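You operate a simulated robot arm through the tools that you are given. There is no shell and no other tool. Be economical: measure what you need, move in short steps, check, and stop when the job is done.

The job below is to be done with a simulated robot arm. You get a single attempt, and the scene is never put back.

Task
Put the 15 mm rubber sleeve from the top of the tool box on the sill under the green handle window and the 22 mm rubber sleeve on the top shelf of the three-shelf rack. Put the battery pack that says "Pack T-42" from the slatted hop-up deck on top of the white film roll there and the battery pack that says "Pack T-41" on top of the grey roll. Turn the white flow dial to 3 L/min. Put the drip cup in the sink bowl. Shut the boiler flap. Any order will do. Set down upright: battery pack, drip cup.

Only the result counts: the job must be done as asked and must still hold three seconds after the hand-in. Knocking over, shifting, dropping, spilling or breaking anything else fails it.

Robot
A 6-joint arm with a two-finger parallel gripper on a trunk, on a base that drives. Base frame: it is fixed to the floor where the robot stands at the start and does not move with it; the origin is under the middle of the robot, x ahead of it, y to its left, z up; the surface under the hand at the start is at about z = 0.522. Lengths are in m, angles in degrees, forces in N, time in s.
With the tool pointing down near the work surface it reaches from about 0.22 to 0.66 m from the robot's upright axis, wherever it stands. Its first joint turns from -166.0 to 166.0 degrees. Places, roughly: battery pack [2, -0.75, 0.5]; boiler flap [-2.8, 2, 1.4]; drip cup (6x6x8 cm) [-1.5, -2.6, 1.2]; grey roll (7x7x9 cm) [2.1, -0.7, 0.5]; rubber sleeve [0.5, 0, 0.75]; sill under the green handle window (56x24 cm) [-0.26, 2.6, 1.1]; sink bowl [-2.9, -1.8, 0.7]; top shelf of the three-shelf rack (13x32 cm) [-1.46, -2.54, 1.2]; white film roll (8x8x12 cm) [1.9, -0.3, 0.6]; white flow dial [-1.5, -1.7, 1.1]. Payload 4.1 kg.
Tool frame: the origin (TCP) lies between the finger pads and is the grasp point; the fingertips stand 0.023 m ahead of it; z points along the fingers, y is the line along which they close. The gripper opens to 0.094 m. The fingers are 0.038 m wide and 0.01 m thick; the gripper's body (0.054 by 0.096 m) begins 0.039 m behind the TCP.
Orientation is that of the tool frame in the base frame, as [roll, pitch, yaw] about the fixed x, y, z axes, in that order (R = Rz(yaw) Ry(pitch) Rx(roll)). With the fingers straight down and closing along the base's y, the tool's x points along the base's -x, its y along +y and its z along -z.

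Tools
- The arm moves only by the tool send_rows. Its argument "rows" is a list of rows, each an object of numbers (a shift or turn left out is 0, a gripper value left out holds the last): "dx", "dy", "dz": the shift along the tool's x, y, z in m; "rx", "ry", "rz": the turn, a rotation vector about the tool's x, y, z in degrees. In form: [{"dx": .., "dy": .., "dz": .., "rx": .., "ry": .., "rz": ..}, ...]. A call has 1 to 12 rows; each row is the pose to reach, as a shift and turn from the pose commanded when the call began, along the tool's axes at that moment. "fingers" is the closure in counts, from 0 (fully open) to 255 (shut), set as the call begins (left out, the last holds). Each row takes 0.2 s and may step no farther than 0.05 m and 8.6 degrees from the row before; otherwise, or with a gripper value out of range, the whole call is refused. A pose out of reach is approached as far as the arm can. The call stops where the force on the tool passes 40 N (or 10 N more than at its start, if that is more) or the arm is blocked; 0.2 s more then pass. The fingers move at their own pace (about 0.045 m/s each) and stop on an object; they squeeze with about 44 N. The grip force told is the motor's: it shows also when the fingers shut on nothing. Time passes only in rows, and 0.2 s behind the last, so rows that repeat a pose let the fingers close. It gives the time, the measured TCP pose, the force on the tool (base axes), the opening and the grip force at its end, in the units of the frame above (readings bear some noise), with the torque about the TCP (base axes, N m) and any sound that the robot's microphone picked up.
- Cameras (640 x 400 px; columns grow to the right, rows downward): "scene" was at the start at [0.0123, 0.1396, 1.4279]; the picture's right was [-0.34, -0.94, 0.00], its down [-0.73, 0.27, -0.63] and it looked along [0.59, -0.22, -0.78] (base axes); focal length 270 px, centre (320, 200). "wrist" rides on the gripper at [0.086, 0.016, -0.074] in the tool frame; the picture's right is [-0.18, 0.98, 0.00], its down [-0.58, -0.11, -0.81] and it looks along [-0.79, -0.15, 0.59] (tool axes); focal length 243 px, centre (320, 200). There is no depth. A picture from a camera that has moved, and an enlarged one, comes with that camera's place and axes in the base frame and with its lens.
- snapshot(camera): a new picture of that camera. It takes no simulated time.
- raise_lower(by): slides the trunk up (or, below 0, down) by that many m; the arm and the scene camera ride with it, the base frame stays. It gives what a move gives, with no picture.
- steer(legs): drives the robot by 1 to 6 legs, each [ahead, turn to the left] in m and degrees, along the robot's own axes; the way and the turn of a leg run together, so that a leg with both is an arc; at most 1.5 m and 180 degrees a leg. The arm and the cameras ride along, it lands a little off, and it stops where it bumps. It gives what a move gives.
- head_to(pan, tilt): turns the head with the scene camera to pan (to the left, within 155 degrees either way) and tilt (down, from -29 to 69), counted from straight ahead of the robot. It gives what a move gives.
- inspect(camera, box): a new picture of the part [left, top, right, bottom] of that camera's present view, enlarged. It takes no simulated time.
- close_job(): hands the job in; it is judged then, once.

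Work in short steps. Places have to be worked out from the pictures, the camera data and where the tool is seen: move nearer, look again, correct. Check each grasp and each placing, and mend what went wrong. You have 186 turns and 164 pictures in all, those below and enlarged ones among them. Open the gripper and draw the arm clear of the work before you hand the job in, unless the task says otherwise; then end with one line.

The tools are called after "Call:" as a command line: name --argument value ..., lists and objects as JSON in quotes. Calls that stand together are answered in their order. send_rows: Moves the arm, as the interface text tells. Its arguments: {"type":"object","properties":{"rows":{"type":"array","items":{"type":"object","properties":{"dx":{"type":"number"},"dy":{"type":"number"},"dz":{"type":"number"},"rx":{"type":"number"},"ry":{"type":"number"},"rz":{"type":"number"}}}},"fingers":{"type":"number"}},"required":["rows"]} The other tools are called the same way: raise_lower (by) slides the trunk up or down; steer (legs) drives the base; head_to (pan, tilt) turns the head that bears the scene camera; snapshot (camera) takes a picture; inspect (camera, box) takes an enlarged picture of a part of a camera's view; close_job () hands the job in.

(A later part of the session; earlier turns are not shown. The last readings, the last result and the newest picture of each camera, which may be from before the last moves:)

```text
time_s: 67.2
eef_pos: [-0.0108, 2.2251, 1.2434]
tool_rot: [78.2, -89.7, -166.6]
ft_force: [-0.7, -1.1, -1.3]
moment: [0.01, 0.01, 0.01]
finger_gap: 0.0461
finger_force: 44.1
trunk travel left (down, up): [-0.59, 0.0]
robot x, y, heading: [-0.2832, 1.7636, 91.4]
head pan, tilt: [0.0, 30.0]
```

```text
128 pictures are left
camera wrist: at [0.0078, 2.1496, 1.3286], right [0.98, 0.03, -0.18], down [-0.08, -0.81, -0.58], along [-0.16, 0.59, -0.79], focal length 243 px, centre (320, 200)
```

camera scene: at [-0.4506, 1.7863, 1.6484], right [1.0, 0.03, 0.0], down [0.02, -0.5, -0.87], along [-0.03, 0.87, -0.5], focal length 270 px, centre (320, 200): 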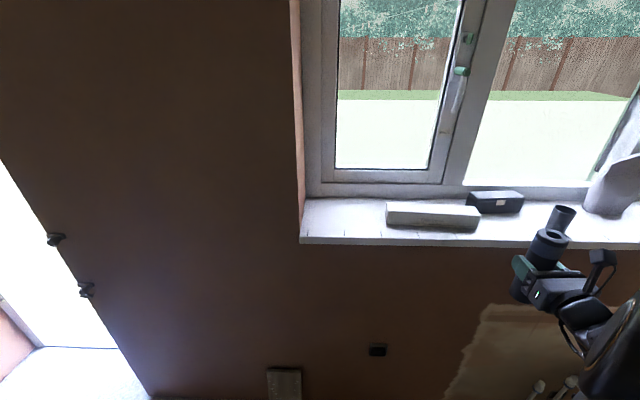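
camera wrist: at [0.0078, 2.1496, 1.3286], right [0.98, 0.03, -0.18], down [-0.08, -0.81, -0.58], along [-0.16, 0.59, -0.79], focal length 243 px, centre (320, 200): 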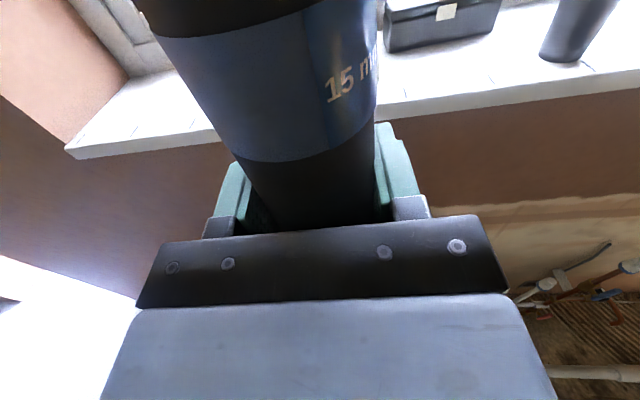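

The turn was reported blocked near its end; I check what's around me at the back-left and right.

Call:
head_to --pan 140 --tilt 60

Call:
snapshot --camera "scene"

Call:
head_to --pan -60 --tilt 60

Call:
snapshot --camera "scene"

Call:
head_to --pan 20 --tilt 65

Call:
snapshot --camera "scene"

```text
time_s: 69.4
eef_pos: [-0.0107, 2.2252, 1.2424]
tool_rot: [77.4, -89.6, -165.5]
ft_force: [0.1, -0.3, -0.3]
moment: [0.02, -0.01, 0.0]
finger_gap: 0.0461
finger_force: 44.5
trunk travel left (down, up): [-0.59, 0.0]
robot x, y, heading: [-0.2796, 1.76, 91.7]
head pan, tilt: [140.0, 60.0]
```

```text
127 pictures are left
camera scene: at [-0.4887, 1.6437, 1.6064], right [-0.78, 0.62, 0.0], down [0.54, 0.68, -0.5], along [-0.31, -0.39, -0.87], focal length 270 px, centre (320, 200)
```

scene: 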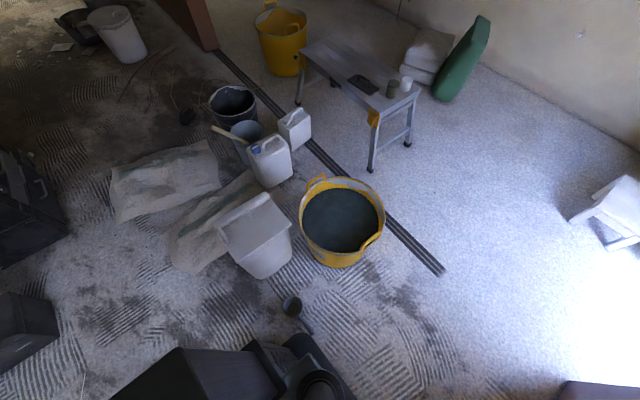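

```text
time_s: 72.4
eef_pos: [-0.0111, 2.2257, 1.2429]
tool_rot: [77.5, -89.7, -165.6]
ft_force: [-0.7, -0.2, -1.0]
moment: [0.0, 0.0, 0.0]
finger_gap: 0.0461
finger_force: 44.2
trunk travel left (down, up): [-0.59, 0.0]
robot x, y, heading: [-0.2849, 1.7608, 91.8]
head pan, tilt: [-60.0, 60.0]
```

```text
126 pictures are left
camera scene: at [-0.3907, 1.7311, 1.6064], right [0.53, -0.85, 0.0], down [-0.74, -0.46, -0.5], along [0.43, 0.26, -0.87], focal length 270 px, centre (320, 200)
```

scene: 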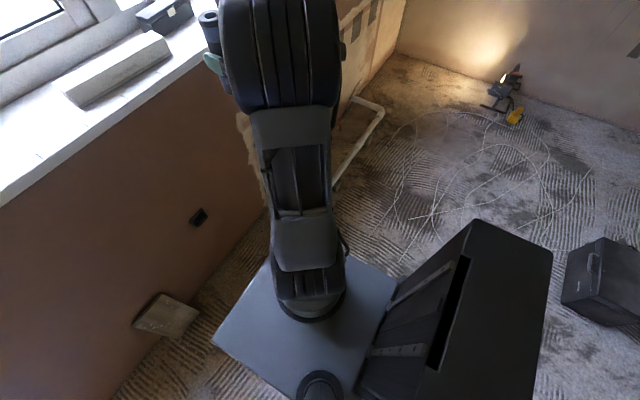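

```text
time_s: 73.9
eef_pos: [-0.0101, 2.2252, 1.2421]
tool_rot: [77.3, -89.7, -165.4]
ft_force: [-0.2, 0.5, -0.2]
moment: [-0.01, 0.03, 0.0]
finger_gap: 0.0462
finger_force: 44.3
trunk travel left (down, up): [-0.59, 0.0]
robot x, y, heading: [-0.2871, 1.7602, 91.7]
head pan, tilt: [20.0, 65.0]
```

```text
125 pictures are left
camera scene: at [-0.4698, 1.7524, 1.6008], right [0.93, 0.37, 0.0], down [0.34, -0.84, -0.42], along [-0.16, 0.39, -0.91], focal length 270 px, centre (320, 200)
```

scene: 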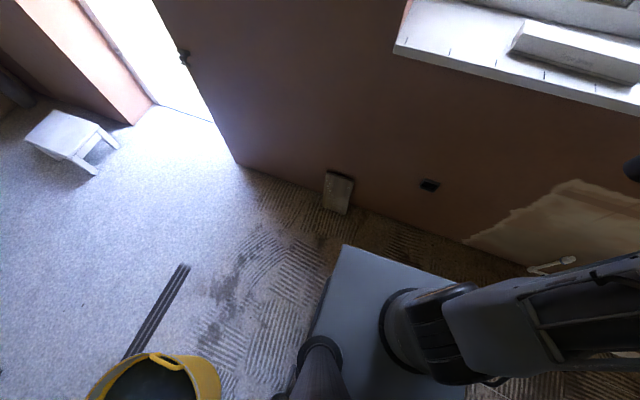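

The base just touched the handle of a pot on the floor behind-left (triangulation says it hasn't moved); driving forward clears it. I first shift the arm left to x≈-0.40, then creep forward.

Call:
send_rows --rows '[{"dy": -0.05}, {"dy": -0.1}, {"dy": -0.15}, {"dy": -0.2}, {"dy": -0.25}, {"dy": -0.3}, {"dy": -0.345}, {"dy": -0.39}]'

Call:
steer --legs '[[0.2, 0]]'

Call:
snapshot --camera "scene"

Call:
snapshot --camera "wrist"

```text
time_s: 75.7
eef_pos: [-0.2528, 2.2336, 1.256]
tool_rot: [92.2, -89.8, -179.9]
ft_force: [-0.1, 0.4, 0.1]
moment: [0.01, 0.0, -0.02]
finger_gap: 0.0462
finger_force: 43.8
out of reach, approached as far as the arm can: row 4, 5, 6, 7, 8
trunk travel left (down, up): [-0.59, 0.0]
robot x, y, heading: [-0.2856, 1.7589, 91.7]
head pan, tilt: [20.0, 65.0]
```

```text
time_s: 77.3
eef_pos: [-0.2576, 2.4342, 1.2555]
tool_rot: [96.4, -89.7, 175.7]
ft_force: [0.4, -0.1, -0.4]
moment: [-0.01, -0.03, 0.04]
finger_gap: 0.0459
finger_force: 44.1
trunk travel left (down, up): [-0.59, 0.0]
robot x, y, heading: [-0.2873, 1.9596, 91.7]
head pan, tilt: [20.0, 65.0]
```

```text
124 pictures are left
camera scene: at [-0.4758, 1.9538, 1.6008], right [0.93, 0.37, 0.0], down [0.33, -0.84, -0.42], along [-0.16, 0.39, -0.91], focal length 270 px, centre (320, 200)
```

scene: 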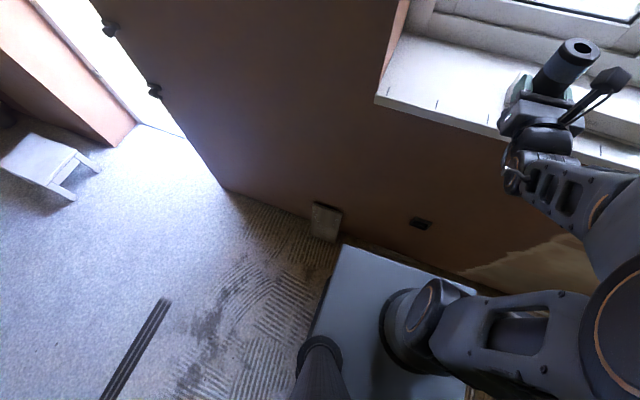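

```text
123 pictures are left
camera wrist: at [-0.2385, 2.3591, 1.3412], right [0.98, 0.04, -0.18], down [-0.08, -0.81, -0.58], along [-0.17, 0.59, -0.79], focal length 243 px, centre (320, 200)
```

wrist: 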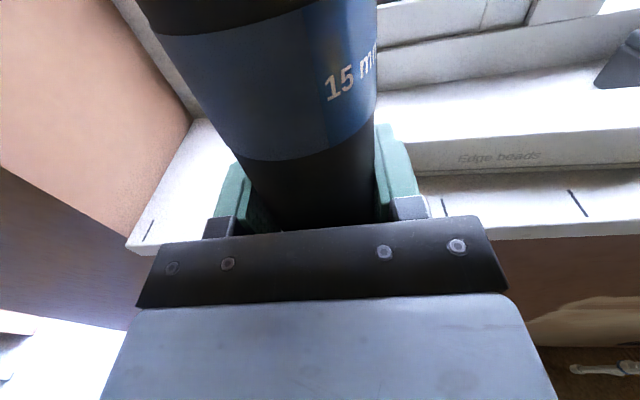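

The arm can't go farther left at this radius, so I rotate the base 11° left instead, which puts the sleeve toward x≈-0.36, then check.

Call:
steer --legs '[[0, 11]]'

Call:
send_rows --rows '[{"dz": 0.035}, {"dz": 0.07}, {"dz": 0.105}, {"dz": 0.14}]'

Call:
snapshot --camera "wrist"

Call:
snapshot --camera "scene"

```text
time_s: 78.4
eef_pos: [-0.3479, 2.4302, 1.2554]
tool_rot: [89.8, -89.7, -166.8]
ft_force: [1.0, 0.0, 0.2]
moment: [-0.02, -0.01, -0.01]
finger_gap: 0.0465
finger_force: 44.6
trunk travel left (down, up): [-0.59, 0.0]
robot x, y, heading: [-0.2855, 1.9642, 102.4]
head pan, tilt: [20.0, 65.0]
```

```text
time_s: 79.4
eef_pos: [-0.3637, 2.5707, 1.2591]
tool_rot: [121.4, -89.6, 162.3]
ft_force: [-0.5, 0.0, -0.3]
moment: [0.0, -0.01, 0.02]
finger_gap: 0.0459
finger_force: 43.7
out of reach, approached as far as the arm can: row 1, 2, 3, 4
trunk travel left (down, up): [-0.59, 0.0]
robot x, y, heading: [-0.2868, 1.9642, 102.5]
head pan, tilt: [20.0, 65.0]
```

```text
122 pictures are left
camera wrist: at [-0.3292, 2.5016, 1.3442], right [0.96, 0.23, -0.18], down [0.09, -0.81, -0.58], along [-0.28, 0.54, -0.8], focal length 243 px, centre (320, 200)
```

wrist: 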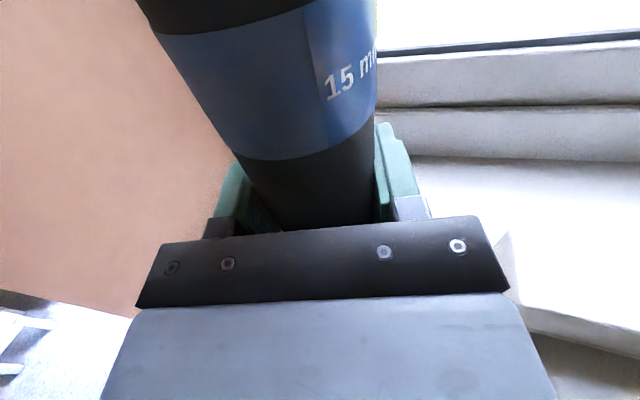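

```text
121 pictures are left
camera scene: at [-0.471, 1.9183, 1.6008], right [0.84, 0.54, 0.0], down [0.49, -0.76, -0.42], along [-0.23, 0.36, -0.91], focal length 270 px, centre (320, 200)
```

scene: 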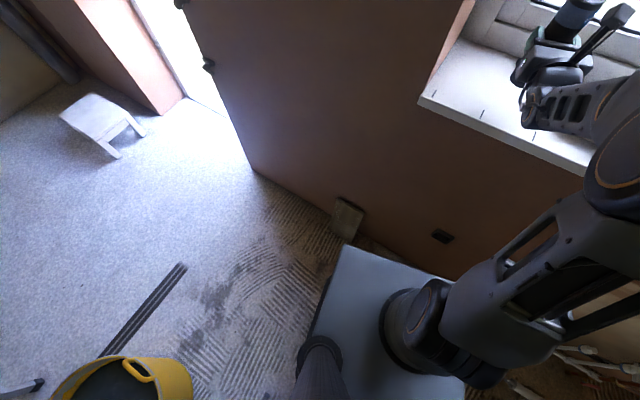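

Sleeve is above the free part of the sill, about 6 cm up. I lower in small steps until contact.

Call:
send_rows --rows '[{"dx": -0.02}, {"dx": -0.035}, {"dx": -0.042}]'

Call:
send_rows --rows '[{"dx": -0.004}, {"dx": -0.008}, {"dx": -0.012}, {"dx": -0.016}, {"dx": -0.02}, {"dx": -0.024}]'

Call:
head_to --pan -15 --tilt 40

Call:
snapshot --camera "scene"

```text
time_s: 80.2
eef_pos: [-0.352, 2.5697, 1.2201]
tool_rot: [96.3, -89.6, -172.8]
ft_force: [0.3, 0.3, 0.6]
moment: [-0.01, -0.01, -0.01]
finger_gap: 0.0462
finger_force: 44.2
out of reach, approached as far as the arm can: row 1, 2, 3
trunk travel left (down, up): [-0.59, 0.0]
robot x, y, heading: [-0.288, 1.9615, 102.6]
head pan, tilt: [20.0, 65.0]
```

```text
time_s: 81.6
eef_pos: [-0.3473, 2.571, 1.1957]
tool_rot: [101.9, -89.7, -178.3]
ft_force: [1.0, 0.1, -0.6]
moment: [0.02, 0.03, -0.02]
finger_gap: 0.0462
finger_force: 44.4
out of reach, approached as far as the arm can: row 4, 5, 6
trunk travel left (down, up): [-0.59, 0.0]
robot x, y, heading: [-0.2925, 1.9658, 102.4]
head pan, tilt: [20.0, 65.0]
```

```text
time_s: 82.6
eef_pos: [-0.3488, 2.5703, 1.1968]
tool_rot: [103.1, -89.6, -179.5]
ft_force: [0.6, 0.5, -0.9]
moment: [0.0, 0.01, -0.03]
finger_gap: 0.046
finger_force: 43.9
trunk travel left (down, up): [-0.59, 0.0]
robot x, y, heading: [-0.2926, 1.9612, 102.5]
head pan, tilt: [-15.0, 40.0]
```

```text
120 pictures are left
camera scene: at [-0.4346, 1.9513, 1.6331], right [1.0, -0.04, 0.0], down [-0.03, -0.64, -0.77], along [0.03, 0.76, -0.64], focal length 270 px, centre (320, 200)
```

scene: 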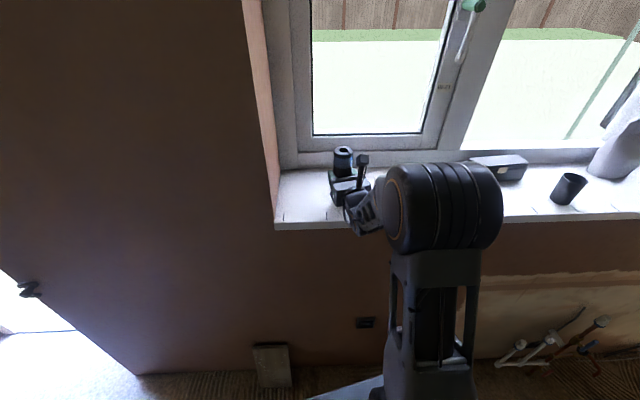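

No contact yet at 1.197. Continue down finely.

Call:
send_rows --rows '[{"dx": -0.004}, {"dx": -0.008}, {"dx": -0.012}, {"dx": -0.016}, {"dx": -0.02}, {"dx": -0.024}]'

Call:
inspect --camera "scene" --box '[280, 120, 440, 240]'

```text
time_s: 83.5
eef_pos: [-0.347, 2.5723, 1.1948]
tool_rot: [18.0, -88.4, -94.2]
ft_force: [-0.1, 1.9, 12.5]
moment: [-0.13, -0.03, 0.02]
finger_gap: 0.046
finger_force: 44.0
trunk travel left (down, up): [-0.59, 0.0]
robot x, y, heading: [-0.2832, 1.9599, 102.4]
head pan, tilt: [-15.0, 40.0]
stopped in row 4: the force on the tool passed its limit at 44 N (the readings are from after the stop); the commanded pose is now the measured one
```

```text
3.33 times, centred on (360, 180) of scene
camera zoom: at [-0.4343, 1.9501, 1.633], right [1.0, -0.04, 0.0], down [-0.03, -0.64, -0.77], along [0.03, 0.77, -0.64], focal length 901 px, centre (187, 267)
```

zoom: 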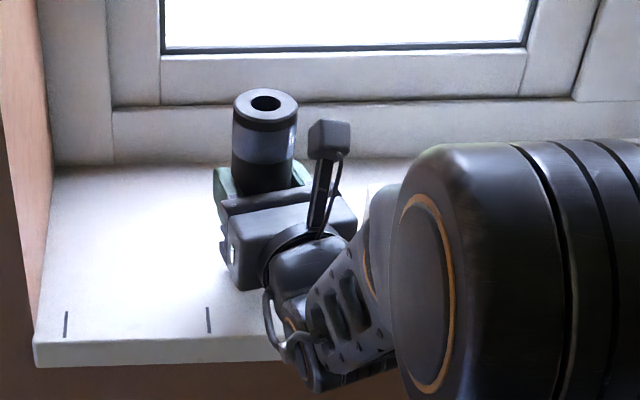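

Contact under the sleeve (12 N). I open the fingers and retreat straight back.

Call:
send_rows --rows '[{"dx": 0.002}, {"dx": 0.002}, {"dx": 0.002}, {"dx": 0.002}, {"dx": 0.002}]' --fingers 0

Call:
snapshot --camera "wrist"

```text
time_s: 84.7
eef_pos: [-0.348, 2.5716, 1.1943]
tool_rot: [22.5, -88.9, -98.8]
ft_force: [-0.5, -0.9, 0.0]
moment: [0.03, 0.01, 0.0]
finger_gap: 0.0941
finger_force: 0.1
trunk travel left (down, up): [-0.59, 0.0]
robot x, y, heading: [-0.2893, 1.9632, 102.3]
head pan, tilt: [-15.0, 40.0]
```

```text
118 pictures are left
camera wrist: at [-0.3134, 2.5007, 1.2788], right [0.96, 0.24, -0.18], down [0.09, -0.8, -0.6], along [-0.28, 0.56, -0.78], focal length 243 px, centre (320, 200)
```

wrist: 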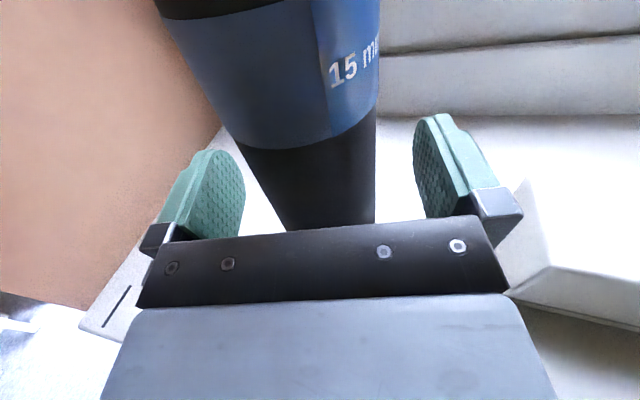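

Call:
send_rows --rows '[{"dz": -0.03}, {"dz": -0.06}, {"dz": -0.1}, {"dz": -0.14}, {"dz": -0.18}]'

Call:
snapshot --camera "wrist"

Call:
snapshot --camera "scene"

```text
time_s: 85.8
eef_pos: [-0.2928, 2.4413, 1.1967]
tool_rot: [20.1, -88.9, -96.5]
ft_force: [-0.8, 0.2, 0.4]
moment: [-0.02, 0.04, -0.02]
finger_gap: 0.0939
finger_force: 0.1
out of reach, approached as far as the arm can: row 4, 5
trunk travel left (down, up): [-0.59, 0.0]
robot x, y, heading: [-0.2878, 1.9607, 102.7]
head pan, tilt: [-15.0, 40.0]
```

```text
117 pictures are left
camera wrist: at [-0.2587, 2.3693, 1.2815], right [0.96, 0.24, -0.18], down [0.09, -0.8, -0.6], along [-0.28, 0.56, -0.78], focal length 243 px, centre (320, 200)
```

wrist: 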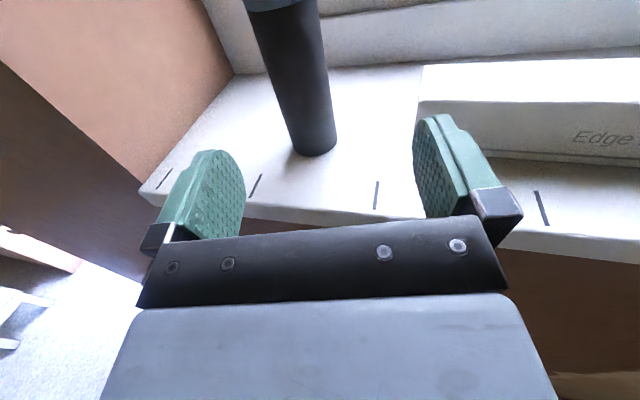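

```text
116 pictures are left
camera scene: at [-0.4339, 1.9504, 1.6332], right [1.0, -0.04, 0.0], down [-0.03, -0.64, -0.77], along [0.03, 0.77, -0.64], focal length 270 px, centre (320, 200)
```

scene: 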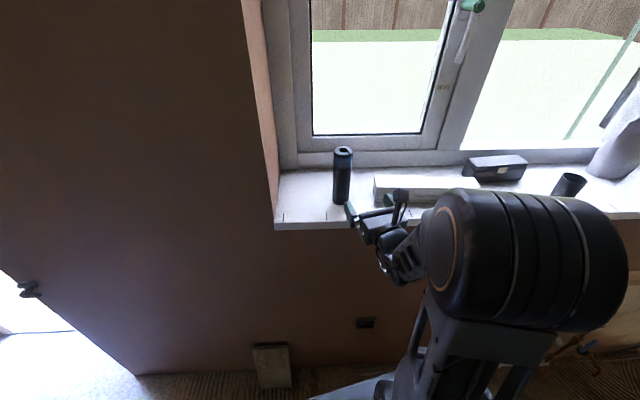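

The 15 mm sleeve stands on the green-handle sill. Next the boiler flap: I back off slightly, turn left to face west, and look.

Call:
steer --legs '[[-0.08, 0], [0, 80]]'

Call:
head_to --pan 0 --tilt 25

Call:
snapshot --camera "scene"

```text
time_s: 90.3
eef_pos: [-0.7448, 1.9652, 1.1981]
tool_rot: [22.6, -88.9, -19.2]
ft_force: [-0.3, -0.8, -0.8]
moment: [0.0, 0.05, 0.04]
finger_gap: 0.0942
finger_force: 0.1
trunk travel left (down, up): [-0.59, 0.0]
robot x, y, heading: [-0.2741, 1.8826, -177.5]
head pan, tilt: [-15.0, 40.0]
```

```text
time_s: 91.1
eef_pos: [-0.7448, 1.964, 1.1964]
tool_rot: [22.5, -88.8, -18.9]
ft_force: [-1.1, 0.0, -0.6]
moment: [-0.02, 0.01, 0.03]
finger_gap: 0.0941
finger_force: 0.0
trunk travel left (down, up): [-0.59, 0.0]
robot x, y, heading: [-0.2755, 1.8828, -177.7]
head pan, tilt: [0.0, 25.0]
```

```text
115 pictures are left
camera scene: at [-0.2966, 1.7155, 1.6564], right [-0.04, 1.0, 0.0], down [0.42, 0.02, -0.91], along [-0.91, -0.04, -0.42], focal length 270 px, centre (320, 200)
```

scene: 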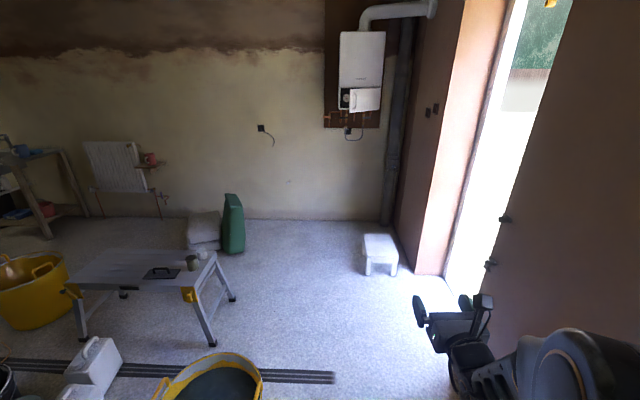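

Call:
inspect --camera "scene" --box '[320, 25, 400, 145]'

```text
3.33 times, centred on (360, 85) of scene
camera zoom: at [-0.2966, 1.7155, 1.6564], right [-0.04, 1.0, 0.0], down [0.42, 0.02, -0.91], along [-0.91, -0.04, -0.42], focal length 901 px, centre (187, 583)
```

zoom: 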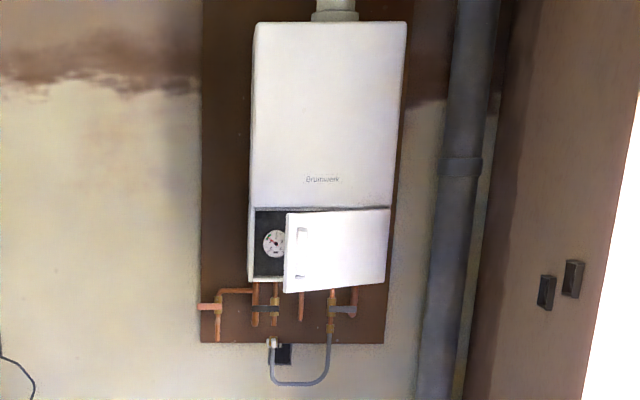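

The flap is hinged at its right, its free left edge near y≈1.87, z≈1.36–1.52. The stool lies at y>2.03, so I drive along y≈1.75 to x≈-2.0.

Call:
steer --legs '[[0, 1.9], [0.9, 0], [0.85, 0]]'

Call:
head_to --pan -10 --tilt 15

Call:
snapshot --camera "scene"

```text
time_s: 100.2
eef_pos: [-2.471, 1.7912, 1.1972]
tool_rot: [22.6, -88.9, -15.9]
ft_force: [-0.8, 0.5, -0.1]
moment: [-0.02, -0.02, -0.01]
finger_gap: 0.0941
finger_force: 0.1
trunk travel left (down, up): [-0.59, 0.0]
robot x, y, heading: [-1.9908, 1.7401, -174.6]
head pan, tilt: [0.0, 25.0]
```

```text
time_s: 100.9
eef_pos: [-2.4707, 1.7914, 1.1962]
tool_rot: [22.3, -88.9, -15.5]
ft_force: [-0.1, -0.3, 0.2]
moment: [-0.02, 0.0, 0.04]
finger_gap: 0.0942
finger_force: 0.1
trunk travel left (down, up): [-0.59, 0.0]
robot x, y, heading: [-1.995, 1.7375, -174.5]
head pan, tilt: [-10.0, 15.0]
```

```text
113 pictures are left
camera scene: at [-2.0112, 1.5838, 1.6726], right [0.08, 1.0, 0.0], down [0.26, -0.02, -0.97], along [-0.96, 0.08, -0.26], focal length 270 px, centre (320, 200)
```

scene: 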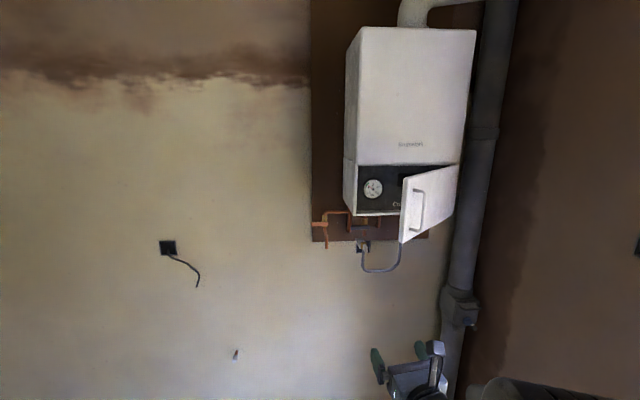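

Free edge at (-2.70,1.86), hinge near (-2.93,2.16), z≈1.45; boiler face x≈-2.93. I close the fingers and bring the hand to z 1.45, y≈1.97 before driving closer.

Call:
send_rows --rows '[{"dx": 0.035, "dy": 0.025}, {"dx": 0.07, "dy": 0.05}, {"dx": 0.105, "dy": 0.075}, {"dx": 0.14, "dy": 0.1}, {"dx": 0.175, "dy": 0.125}, {"dx": 0.21, "dy": 0.15}, {"dx": 0.235, "dy": 0.17, "dz": 0.01}, {"dx": 0.253, "dy": 0.18, "dz": 0.01}]' --fingers 255

Call:
steer --legs '[[0.2, 0]]'

Call:
snapshot --camera "scene"

Call:
snapshot --camera "wrist"

```text
time_s: 102.7
eef_pos: [-2.4959, 1.968, 1.4523]
tool_rot: [21.5, -88.9, -14.7]
ft_force: [-0.6, 0.0, -0.1]
moment: [-0.01, 0.01, 0.02]
finger_gap: 0.0002
finger_force: 42.6
trunk travel left (down, up): [-0.59, 0.0]
robot x, y, heading: [-1.9895, 1.7344, -174.4]
head pan, tilt: [-10.0, 15.0]
```

```text
time_s: 104.3
eef_pos: [-2.6941, 1.9488, 1.4511]
tool_rot: [23.1, -88.8, -16.5]
ft_force: [-0.2, -0.2, 0.3]
moment: [-0.03, 0.02, 0.0]
finger_gap: 0.0004
finger_force: 42.5
trunk travel left (down, up): [-0.59, 0.0]
robot x, y, heading: [-2.1954, 1.7179, -174.7]
head pan, tilt: [-10.0, 15.0]
```

```text
112 pictures are left
camera scene: at [-2.2112, 1.5649, 1.6727], right [0.08, 1.0, 0.0], down [0.26, -0.02, -0.97], along [-0.96, 0.08, -0.26], focal length 270 px, centre (320, 200)
```

scene: 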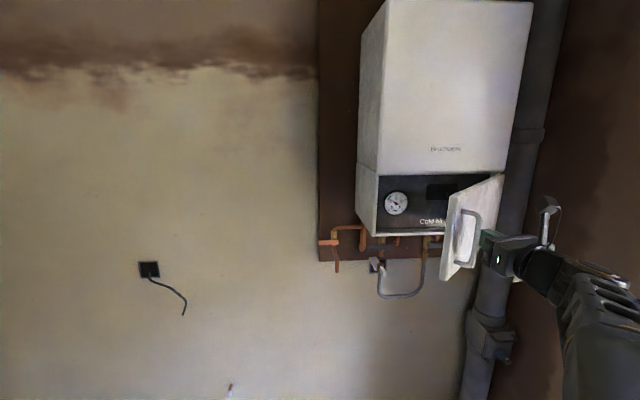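

```text
111 pictures are left
camera wrist: at [-2.6204, 1.9729, 1.5354], right [-0.11, 0.98, -0.18], down [0.8, -0.01, -0.6], along [-0.59, -0.21, -0.78], focal length 243 px, centre (320, 200)
```

wrist: 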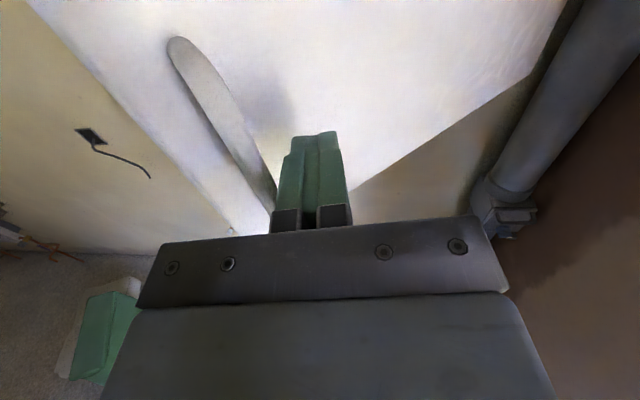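

Fingertips are right at the flap, just hinge-side of its handle. I push forward slowly until the flap meets the frame.

Call:
send_rows --rows '[{"dz": 0.03, "dx": 0.01}, {"dz": 0.06, "dx": 0.01}, {"dz": 0.09, "dx": 0.01}, {"dz": 0.12, "dx": 0.01}, {"dz": 0.15, "dx": 0.01}]'

Call:
snapshot --camera "scene"

```text
time_s: 105.5
eef_pos: [-2.846, 1.9317, 1.4634]
tool_rot: [23.2, -88.9, -16.6]
ft_force: [0.0, 0.0, 0.6]
moment: [-0.01, 0.04, 0.01]
finger_gap: 0.0
finger_force: 42.4
trunk travel left (down, up): [-0.59, 0.0]
robot x, y, heading: [-2.1914, 1.7213, -174.8]
head pan, tilt: [-10.0, 15.0]
```

```text
110 pictures are left
camera scene: at [-2.2109, 1.5651, 1.6727], right [0.08, 1.0, 0.0], down [0.26, -0.02, -0.97], along [-0.96, 0.08, -0.26], focal length 270 px, centre (320, 200)
```

scene: 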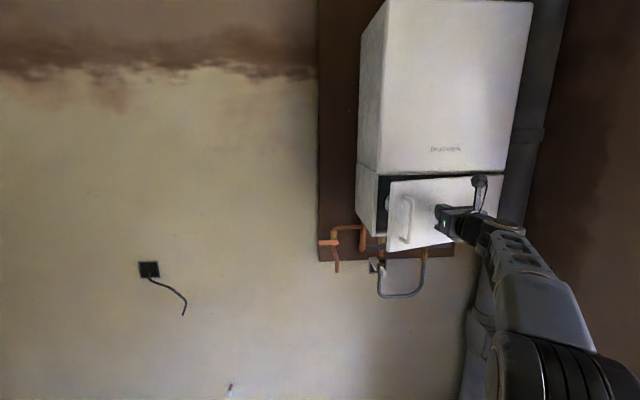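

Flap is nearly shut and moves freely. I keep pushing in small steps.

Call:
send_rows --rows '[{"dz": 0.015}, {"dz": 0.03}, {"dz": 0.045}, {"dz": 0.055}, {"dz": 0.065}, {"dz": 0.075}]'

Call:
snapshot --camera "scene"

```text
time_s: 106.9
eef_pos: [-2.9156, 1.9257, 1.4668]
tool_rot: [22.9, -88.8, -16.6]
ft_force: [10.5, -1.8, -4.6]
moment: [-0.05, -0.28, -0.07]
finger_gap: 0.0
finger_force: 41.9
trunk travel left (down, up): [-0.59, 0.0]
robot x, y, heading: [-2.1918, 1.7194, -174.4]
head pan, tilt: [-10.0, 15.0]
```

```text
109 pictures are left
camera scene: at [-2.2084, 1.5649, 1.6726], right [0.08, 1.0, 0.0], down [0.26, -0.02, -0.97], along [-0.96, 0.08, -0.26], focal length 270 px, centre (320, 200)
```

scene: 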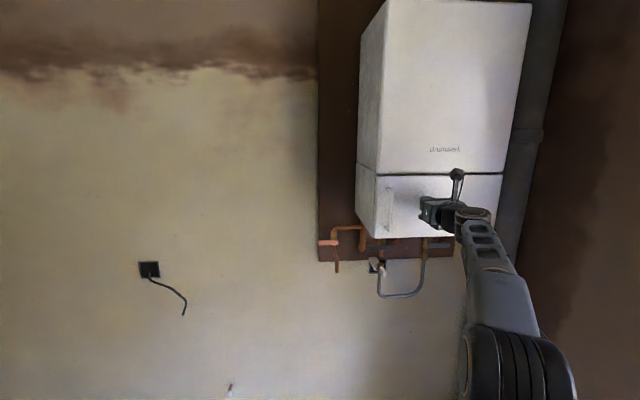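

It looks shut with 10 N contact. I press slightly more, then withdraw and check.

Call:
send_rows --rows '[{"dz": 0.005}, {"dz": 0.01}, {"dz": 0.015}]'

Call:
send_rows --rows '[{"dz": -0.03}, {"dz": -0.07}, {"dz": -0.11}, {"dz": -0.15}, {"dz": -0.2}]'

Call:
snapshot --camera "scene"

```text
time_s: 107.4
eef_pos: [-2.9159, 1.9244, 1.4653]
tool_rot: [24.5, -89.1, -18.2]
ft_force: [29.0, -6.4, -5.5]
moment: [-0.16, -0.67, -0.05]
finger_gap: 0.0
finger_force: 42.1
trunk travel left (down, up): [-0.59, 0.0]
robot x, y, heading: [-2.1911, 1.7147, -174.8]
head pan, tilt: [-10.0, 15.0]
stopped in row 2: the force on the tool passed its limit at 46 N (the readings are from after the stop); the commanded pose is now the measured one
```

```text
time_s: 108.6
eef_pos: [-2.7186, 1.9494, 1.4588]
tool_rot: [24.3, -89.1, -17.8]
ft_force: [-0.5, -0.1, 0.5]
moment: [-0.01, -0.01, 0.03]
finger_gap: 0.0
finger_force: 42.4
trunk travel left (down, up): [-0.59, 0.0]
robot x, y, heading: [-2.1887, 1.7196, -174.6]
head pan, tilt: [-10.0, 15.0]
```

```text
108 pictures are left
camera scene: at [-2.2086, 1.5647, 1.6727], right [0.08, 1.0, 0.0], down [0.26, -0.02, -0.97], along [-0.96, 0.08, -0.26], focal length 270 px, centre (320, 200)
```

scene: 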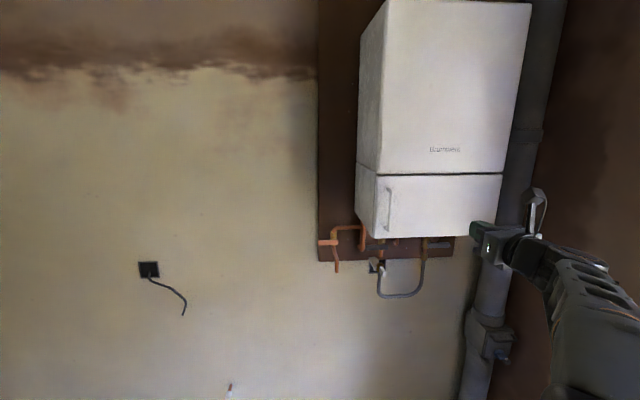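

Flap is shut flush. Next I look south to find a way to the sink side.

Call:
head_to --pan 80 --tilt 35

Call:
snapshot --camera "scene"

```text
time_s: 110.3
eef_pos: [-2.7224, 1.95, 1.4588]
tool_rot: [23.9, -89.2, -17.4]
ft_force: [-0.8, 0.0, -0.4]
moment: [-0.02, -0.02, 0.01]
finger_gap: 0.0001
finger_force: 41.7
trunk travel left (down, up): [-0.59, 0.0]
robot x, y, heading: [-2.1975, 1.7192, -174.5]
head pan, tilt: [80.0, 35.0]
```

```text
107 pictures are left
camera scene: at [-2.1239, 1.4696, 1.6407], right [-1.0, 0.08, 0.0], down [0.05, 0.57, -0.82], along [-0.07, -0.82, -0.57], focal length 270 px, centre (320, 200)
```

scene: 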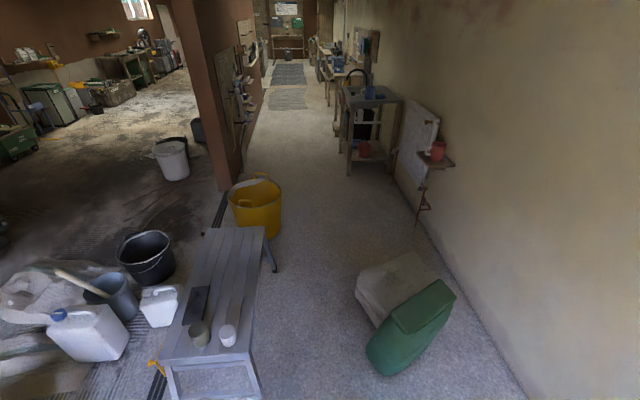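

The corridor by the trestle is too tight (≈0.56 m). I'll go back the way I came, pick up the 22 mm sleeve, and go to the sink side past the partition end. First, reverse east and turn.

Call:
steer --legs '[[-1.05, 0], [-1.05, 0]]'

Call:
steer --legs '[[0, 101]]'

Call:
head_to --pan 0 --tilt 45

Call:
snapshot --camera "scene"

```text
time_s: 120.7
eef_pos: [-0.6346, 2.1636, 1.4588]
tool_rot: [23.7, -89.2, -16.1]
ft_force: [0.5, -0.9, 0.1]
moment: [0.0, -0.02, 0.02]
finger_gap: 0.0003
finger_force: 42.6
trunk travel left (down, up): [-0.59, 0.0]
robot x, y, heading: [-0.1026, 1.9425, -173.6]
head pan, tilt: [80.0, 35.0]
```

```text
time_s: 125.3
eef_pos: [-0.2361, 1.3804, 1.4589]
tool_rot: [24.2, -89.2, 82.5]
ft_force: [-0.4, 0.8, 0.7]
moment: [0.01, 0.0, 0.01]
finger_gap: 0.0001
finger_force: 42.7
trunk travel left (down, up): [-0.59, 0.0]
robot x, y, heading: [-0.1008, 1.9439, -74.5]
head pan, tilt: [80.0, 35.0]
```

```text
time_s: 126.8
eef_pos: [-0.2375, 1.381, 1.4591]
tool_rot: [23.8, -89.2, 82.9]
ft_force: [-0.3, 0.2, 1.4]
moment: [-0.02, 0.0, -0.04]
finger_gap: 0.0
finger_force: 42.3
trunk travel left (down, up): [-0.59, 0.0]
robot x, y, heading: [-0.1026, 1.9409, -74.6]
head pan, tilt: [0.0, 45.0]
```

```text
106 pictures are left
camera scene: at [0.0655, 1.9656, 1.6259], right [-0.96, -0.27, 0.0], down [-0.19, 0.68, -0.71], along [0.19, -0.68, -0.71], focal length 270 px, centre (320, 200)
```

scene: 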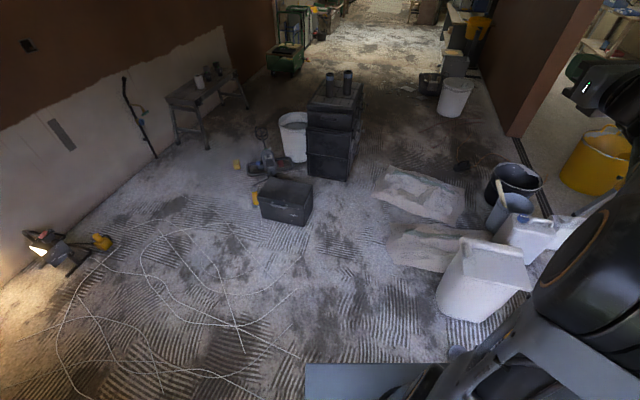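

Path is clear. I drive down the corridor to west of the tool box and turn to face it.

Call:
steer --legs '[[1.05, 0], [0, -39.6], [1.04, 0], [0, 118]]'

Call:
head_to --pan 0 --tilt 45

Call:
snapshot --camera "scene"

```text
time_s: 143.8
eef_pos: [0.3322, -0.2171, 1.4605]
tool_rot: [24.0, -89.2, 164.0]
ft_force: [-0.2, -0.4, -1.0]
moment: [-0.01, -0.01, -0.01]
finger_gap: 0.0001
finger_force: 42.3
trunk travel left (down, up): [-0.59, 0.0]
robot x, y, heading: [-0.2019, -0.0002, 6.7]
head pan, tilt: [0.0, 45.0]
```

```text
time_s: 144.4
eef_pos: [0.3321, -0.217, 1.4607]
tool_rot: [23.7, -89.3, 164.3]
ft_force: [-0.4, 0.2, 0.1]
moment: [0.01, 0.0, 0.02]
finger_gap: 0.0
finger_force: 42.4
trunk travel left (down, up): [-0.59, 0.0]
robot x, y, heading: [-0.2022, 0.0034, 7.0]
head pan, tilt: [0.0, 45.0]
```

```text
105 pictures are left
camera scene: at [-0.2007, 0.1672, 1.6259], right [0.12, -0.99, 0.0], down [-0.7, -0.08, -0.71], along [0.7, 0.08, -0.71], focal length 270 px, centre (320, 200)
```

scene: 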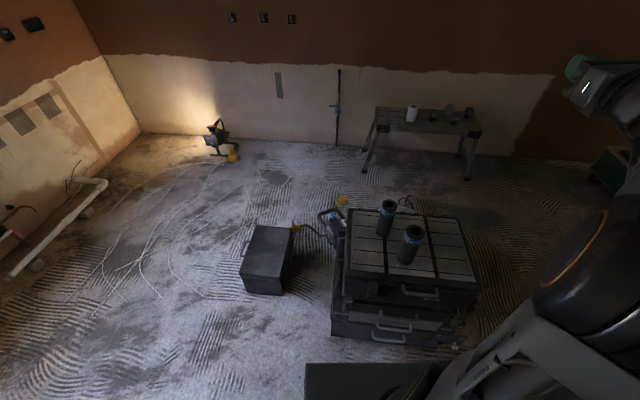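

I'm at (-0.2,0). I lower the trunk, move forward, and pre-orient the hand to come at the 22 mm sleeve from its left-rear (yaw ≈ -25°), with part-opened fingers.

Call:
raise_lower --by -0.3

Call:
steer --legs '[[0.14, 0]]'

Call:
send_rows --rows '[{"rx": -6.5, "dy": -0.03}, {"rx": -13, "dy": -0.06}, {"rx": -19.5, "dy": -0.09}, {"rx": -26, "dy": -0.12}, {"rx": -31.5, "dy": -0.15}]' --fingers 40

Call:
snapshot --camera "wrist"

```text
time_s: 147.4
eef_pos: [0.3326, -0.2183, 1.1599]
tool_rot: [23.8, -89.3, 164.3]
ft_force: [0.2, -0.5, -0.8]
moment: [-0.03, 0.02, 0.0]
finger_gap: 0.0002
finger_force: 42.8
trunk travel left (down, up): [-0.29, 0.3]
robot x, y, heading: [-0.2095, -0.0003, 6.8]
head pan, tilt: [0.0, 45.0]
```

```text
time_s: 148.8
eef_pos: [0.4722, -0.2008, 1.1605]
tool_rot: [23.3, -89.2, 164.8]
ft_force: [0.4, -0.2, -0.4]
moment: [-0.01, -0.01, 0.0]
finger_gap: 0.0
finger_force: 42.1
trunk travel left (down, up): [-0.29, 0.3]
robot x, y, heading: [-0.0568, 0.0208, 6.9]
head pan, tilt: [0.0, 45.0]
```

```text
time_s: 150.0
eef_pos: [0.4189, -0.1435, 1.1815]
tool_rot: [-49.1, -89.9, -152.0]
ft_force: [-0.1, -0.3, -0.5]
moment: [0.02, 0.02, 0.02]
finger_gap: 0.0792
finger_force: 0.1
out of reach, approached as far as the arm can: row 4, 5
trunk travel left (down, up): [-0.29, 0.3]
robot x, y, heading: [-0.0653, 0.0184, 6.7]
head pan, tilt: [0.0, 45.0]
```

```text
104 pictures are left
camera wrist: at [0.3436, -0.1337, 1.2666], right [-0.35, -0.92, -0.19], down [-0.71, 0.39, -0.58], along [0.61, -0.07, -0.79], focal length 243 px, centre (320, 200)
```

wrist: 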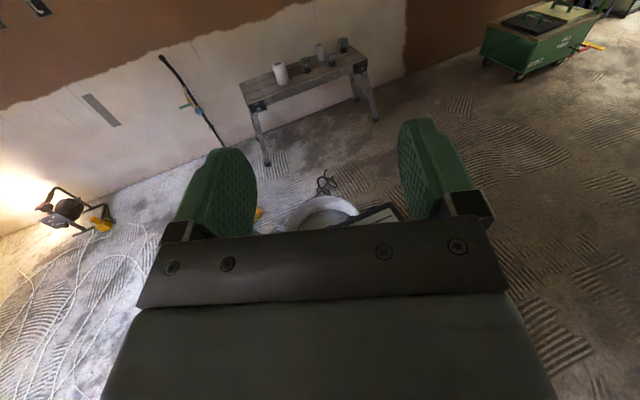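

Unreachable that way. With the 15 mm gone, I approach from the right (−y) side instead: rotate the hand to point toward +y.

Call:
send_rows --rows '[{"dz": 0.02, "dy": 0.02, "rx": 8.5}, {"dz": 0.04, "dy": 0.04, "rx": 17}, {"dz": 0.06, "dy": 0.06, "rx": 25.5}, {"dz": 0.08, "dy": 0.08, "rx": 34}, {"dz": 0.1, "dy": 0.1, "rx": 42.5}, {"dz": 0.1, "dy": 0.1, "rx": 51}, {"dz": 0.1, "dy": 0.1, "rx": 59.5}, {"dz": 0.1, "dy": 0.1, "rx": 68}, {"dz": 0.1, "dy": 0.1, "rx": 76.5}, {"dz": 0.1, "dy": 0.1, "rx": 85}, {"dz": 0.1, "dy": 0.1, "rx": 93.5}, {"dz": 0.1, "dy": 0.1, "rx": 102}]'

Call:
snapshot --camera "wrist"

Call:
snapshot --camera "scene"

```text
time_s: 152.6
eef_pos: [0.4541, -0.2395, 1.1484]
tool_rot: [-30.9, -88.5, -78.6]
ft_force: [-0.2, -0.5, 0.2]
moment: [-0.02, 0.0, -0.02]
finger_gap: 0.0791
finger_force: 0.0
out of reach, approached as far as the arm can: row 1, 9, 10, 11, 12
trunk travel left (down, up): [-0.29, 0.3]
robot x, y, heading: [-0.0625, 0.0177, 6.6]
head pan, tilt: [0.0, 45.0]
```

```text
103 pictures are left
camera wrist: at [0.4457, -0.3183, 1.2325], right [0.93, -0.32, -0.2], down [-0.38, -0.71, -0.6], along [0.05, 0.63, -0.78], focal length 243 px, centre (320, 200)
```

wrist: 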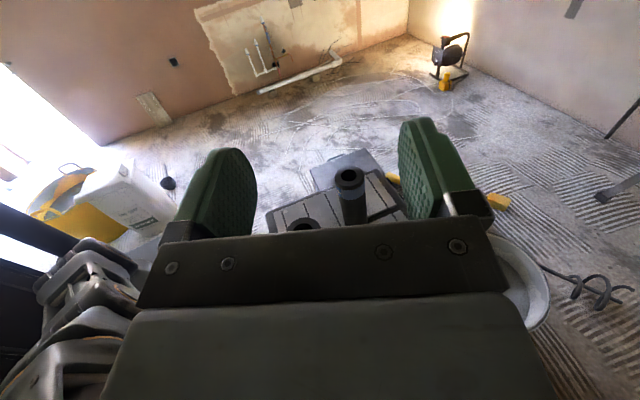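

```text
102 pictures are left
camera scene: at [-0.0612, 0.1847, 1.3259], right [0.12, -0.99, 0.0], down [-0.7, -0.08, -0.71], along [0.7, 0.08, -0.71], focal length 270 px, centre (320, 200)
```

scene: 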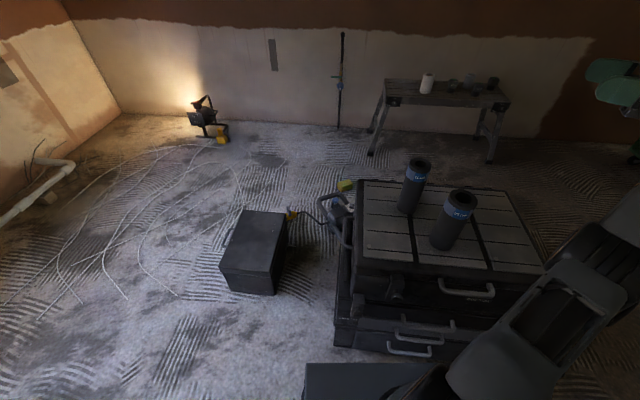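

The side approach is awkward here; a top-down grasp is simpler. I pitch the tool back to pointing down at this safe height.

Call:
send_rows --rows '[{"ry": -8.2}, {"ry": -16.4}, {"ry": -24.6}, {"ry": -32.8}, {"ry": -41}, {"ry": -49.2}, {"ry": -57.4}, {"ry": -65.6}, {"ry": -73.8}, {"ry": -82}, {"ry": -90}]' --fingers 0

Call:
inspect --camera "scene" --box '[360, 130, 520, 270]'

```text
time_s: 155.0
eef_pos: [0.4154, -0.2177, 1.1025]
tool_rot: [-179.5, -1.2, 70.3]
ft_force: [0.1, 0.6, -0.1]
moment: [-0.01, 0.0, -0.03]
finger_gap: 0.0941
finger_force: 0.0
out of reach, approached as far as the arm can: row 1, 2, 3, 4, 5, 6, 7, 8, 9, 10, 11
trunk travel left (down, up): [-0.29, 0.3]
robot x, y, heading: [-0.0656, 0.019, 6.7]
head pan, tilt: [0.0, 45.0]
```

```text
2.86 times, centred on (440, 200) of scene
camera zoom: at [-0.0609, 0.184, 1.3259], right [0.12, -0.99, 0.0], down [-0.7, -0.08, -0.71], along [0.7, 0.08, -0.71], focal length 773 px, centre (-23, 200)
```

zoom: 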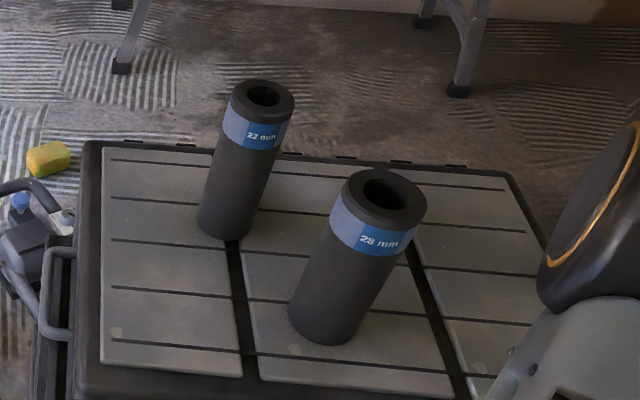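

22 mm confirmed at (0.547,-0.013). I rotate the tool about its axis to yaw ≈36° and drop a little, then read the pose.

Call:
send_rows --rows '[{"rz": 7, "dz": 0.02}, {"rz": 14, "dz": 0.04}, {"rz": 21, "dz": 0.06}, {"rz": 28, "dz": 0.08}, {"rz": 34, "dz": 0.1}]'

```text
time_s: 156.2
eef_pos: [0.4166, -0.2163, 1.0042]
tool_rot: [-178.7, -0.6, 36.1]
ft_force: [0.4, -0.7, 0.2]
moment: [0.02, -0.01, 0.0]
finger_gap: 0.094
finger_force: 0.0
trunk travel left (down, up): [-0.29, 0.3]
robot x, y, heading: [-0.0629, 0.0208, 7.0]
head pan, tilt: [0.0, 45.0]
```

Call:
send_rows --rows '[{"dx": 0.045, "dy": -0.018, "rx": -1.3, "ry": -0.6}, {"dx": 0.09, "dy": -0.036, "rx": -1.3, "ry": -0.6}, {"dx": 0.135, "dy": -0.054, "rx": -1.3, "ry": -0.6}, {"dx": 0.18, "dy": -0.072, "rx": -1.3, "ry": -0.6}, {"dx": 0.2246, "dy": -0.0874, "rx": -1.3, "ry": -0.6}]'

Call:
snapshot --camera "wrist"

Call:
snapshot --camera "scene"

```text
time_s: 157.4
eef_pos: [0.5469, -0.0099, 1.0056]
tool_rot: [180.0, 0.1, 36.3]
ft_force: [0.2, 0.0, 0.0]
moment: [0.03, -0.02, 0.01]
finger_gap: 0.0938
finger_force: 0.1
trunk travel left (down, up): [-0.29, 0.3]
robot x, y, heading: [-0.0628, 0.0144, 6.8]
head pan, tilt: [0.0, 45.0]
```

```text
100 pictures are left
camera wrist: at [0.6264, 0.0269, 1.0779], right [0.43, -0.9, 0.0], down [-0.53, -0.26, 0.81], along [-0.73, -0.35, -0.59], focal length 243 px, centre (320, 200)
```

wrist: 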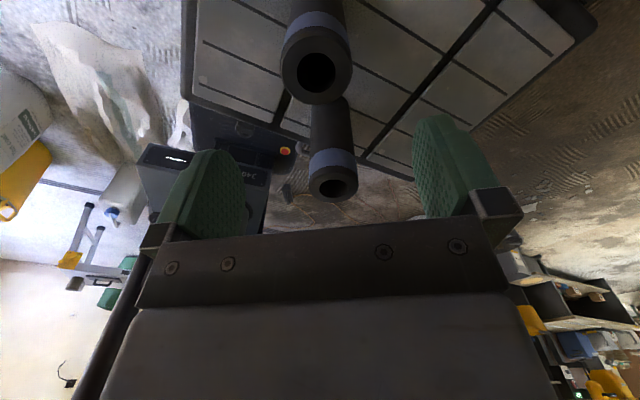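

```text
99 pictures are left
camera scene: at [-0.0606, 0.1839, 1.3259], right [0.12, -0.99, 0.0], down [-0.7, -0.08, -0.71], along [0.7, 0.08, -0.71], focal length 270 px, centre (320, 200)
```

scene: 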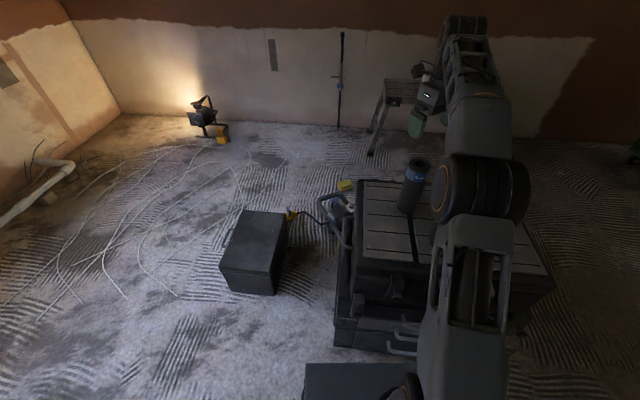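

The 22 mm sleeve is centred under the tool. I descend to z≈0.853 and close.

Call:
send_rows --rows '[{"dz": 0.04}, {"dz": 0.08}, {"dz": 0.11}, {"dz": 0.135}, {"dz": 0.152}]'

Call:
send_rows --rows '[{}, {}, {}, {}, {}]' --fingers 255

Call:
send_rows --rows '[{"dz": -0.02}, {"dz": -0.06}, {"dz": -0.1}, {"dz": -0.14}, {"dz": -0.18}, {"dz": -0.22}]'

Call:
snapshot --camera "wrist"

Call:
snapshot --camera "scene"

```text
time_s: 158.6
eef_pos: [0.5466, -0.01, 0.8538]
tool_rot: [-180.0, 0.0, 36.2]
ft_force: [0.5, -0.3, 0.4]
moment: [0.02, 0.02, -0.05]
finger_gap: 0.094
finger_force: 0.2
trunk travel left (down, up): [-0.29, 0.3]
robot x, y, heading: [-0.0618, 0.012, 6.8]
head pan, tilt: [0.0, 45.0]
```

```text
time_s: 159.8
eef_pos: [0.5465, -0.0119, 0.8544]
tool_rot: [180.0, 0.0, 36.3]
ft_force: [0.4, 0.0, -0.1]
moment: [0.01, -0.03, 0.0]
finger_gap: 0.0552
finger_force: 44.1
trunk travel left (down, up): [-0.29, 0.3]
robot x, y, heading: [-0.0636, 0.0151, 6.7]
head pan, tilt: [0.0, 45.0]
```

```text
time_s: 161.2
eef_pos: [0.5273, -0.0103, 1.0589]
tool_rot: [-179.8, 0.1, 36.3]
ft_force: [0.9, -0.8, -0.7]
moment: [0.0, 0.04, -0.02]
finger_gap: 0.0555
finger_force: 43.8
out of reach, approached as far as the arm can: row 6
trunk travel left (down, up): [-0.29, 0.3]
robot x, y, heading: [-0.0634, 0.0158, 6.9]
head pan, tilt: [0.0, 45.0]
```

```text
98 pictures are left
camera wrist: at [0.6075, 0.0267, 1.1329], right [0.43, -0.9, 0.0], down [-0.53, -0.26, 0.81], along [-0.73, -0.35, -0.59], focal length 243 px, centre (320, 200)
```

wrist: 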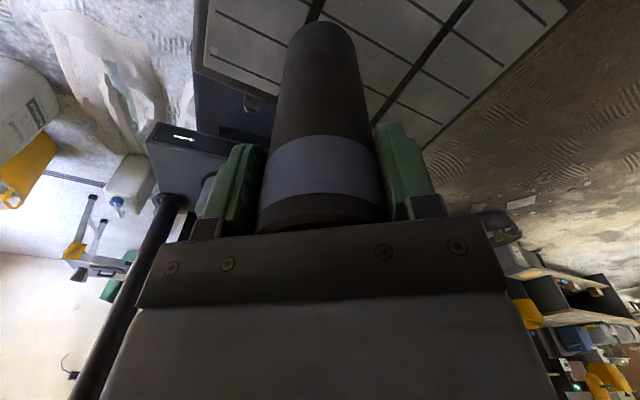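

```text
97 pictures are left
camera scene: at [-0.0598, 0.184, 1.3258], right [0.12, -0.99, 0.0], down [-0.7, -0.08, -0.71], along [0.7, 0.08, -0.71], focal length 270 px, centre (320, 200)
```

scene: 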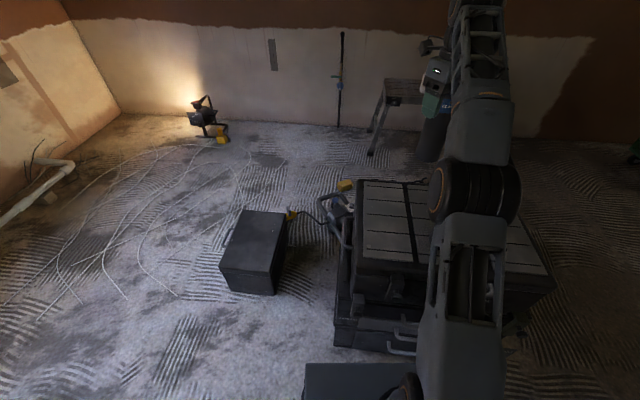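

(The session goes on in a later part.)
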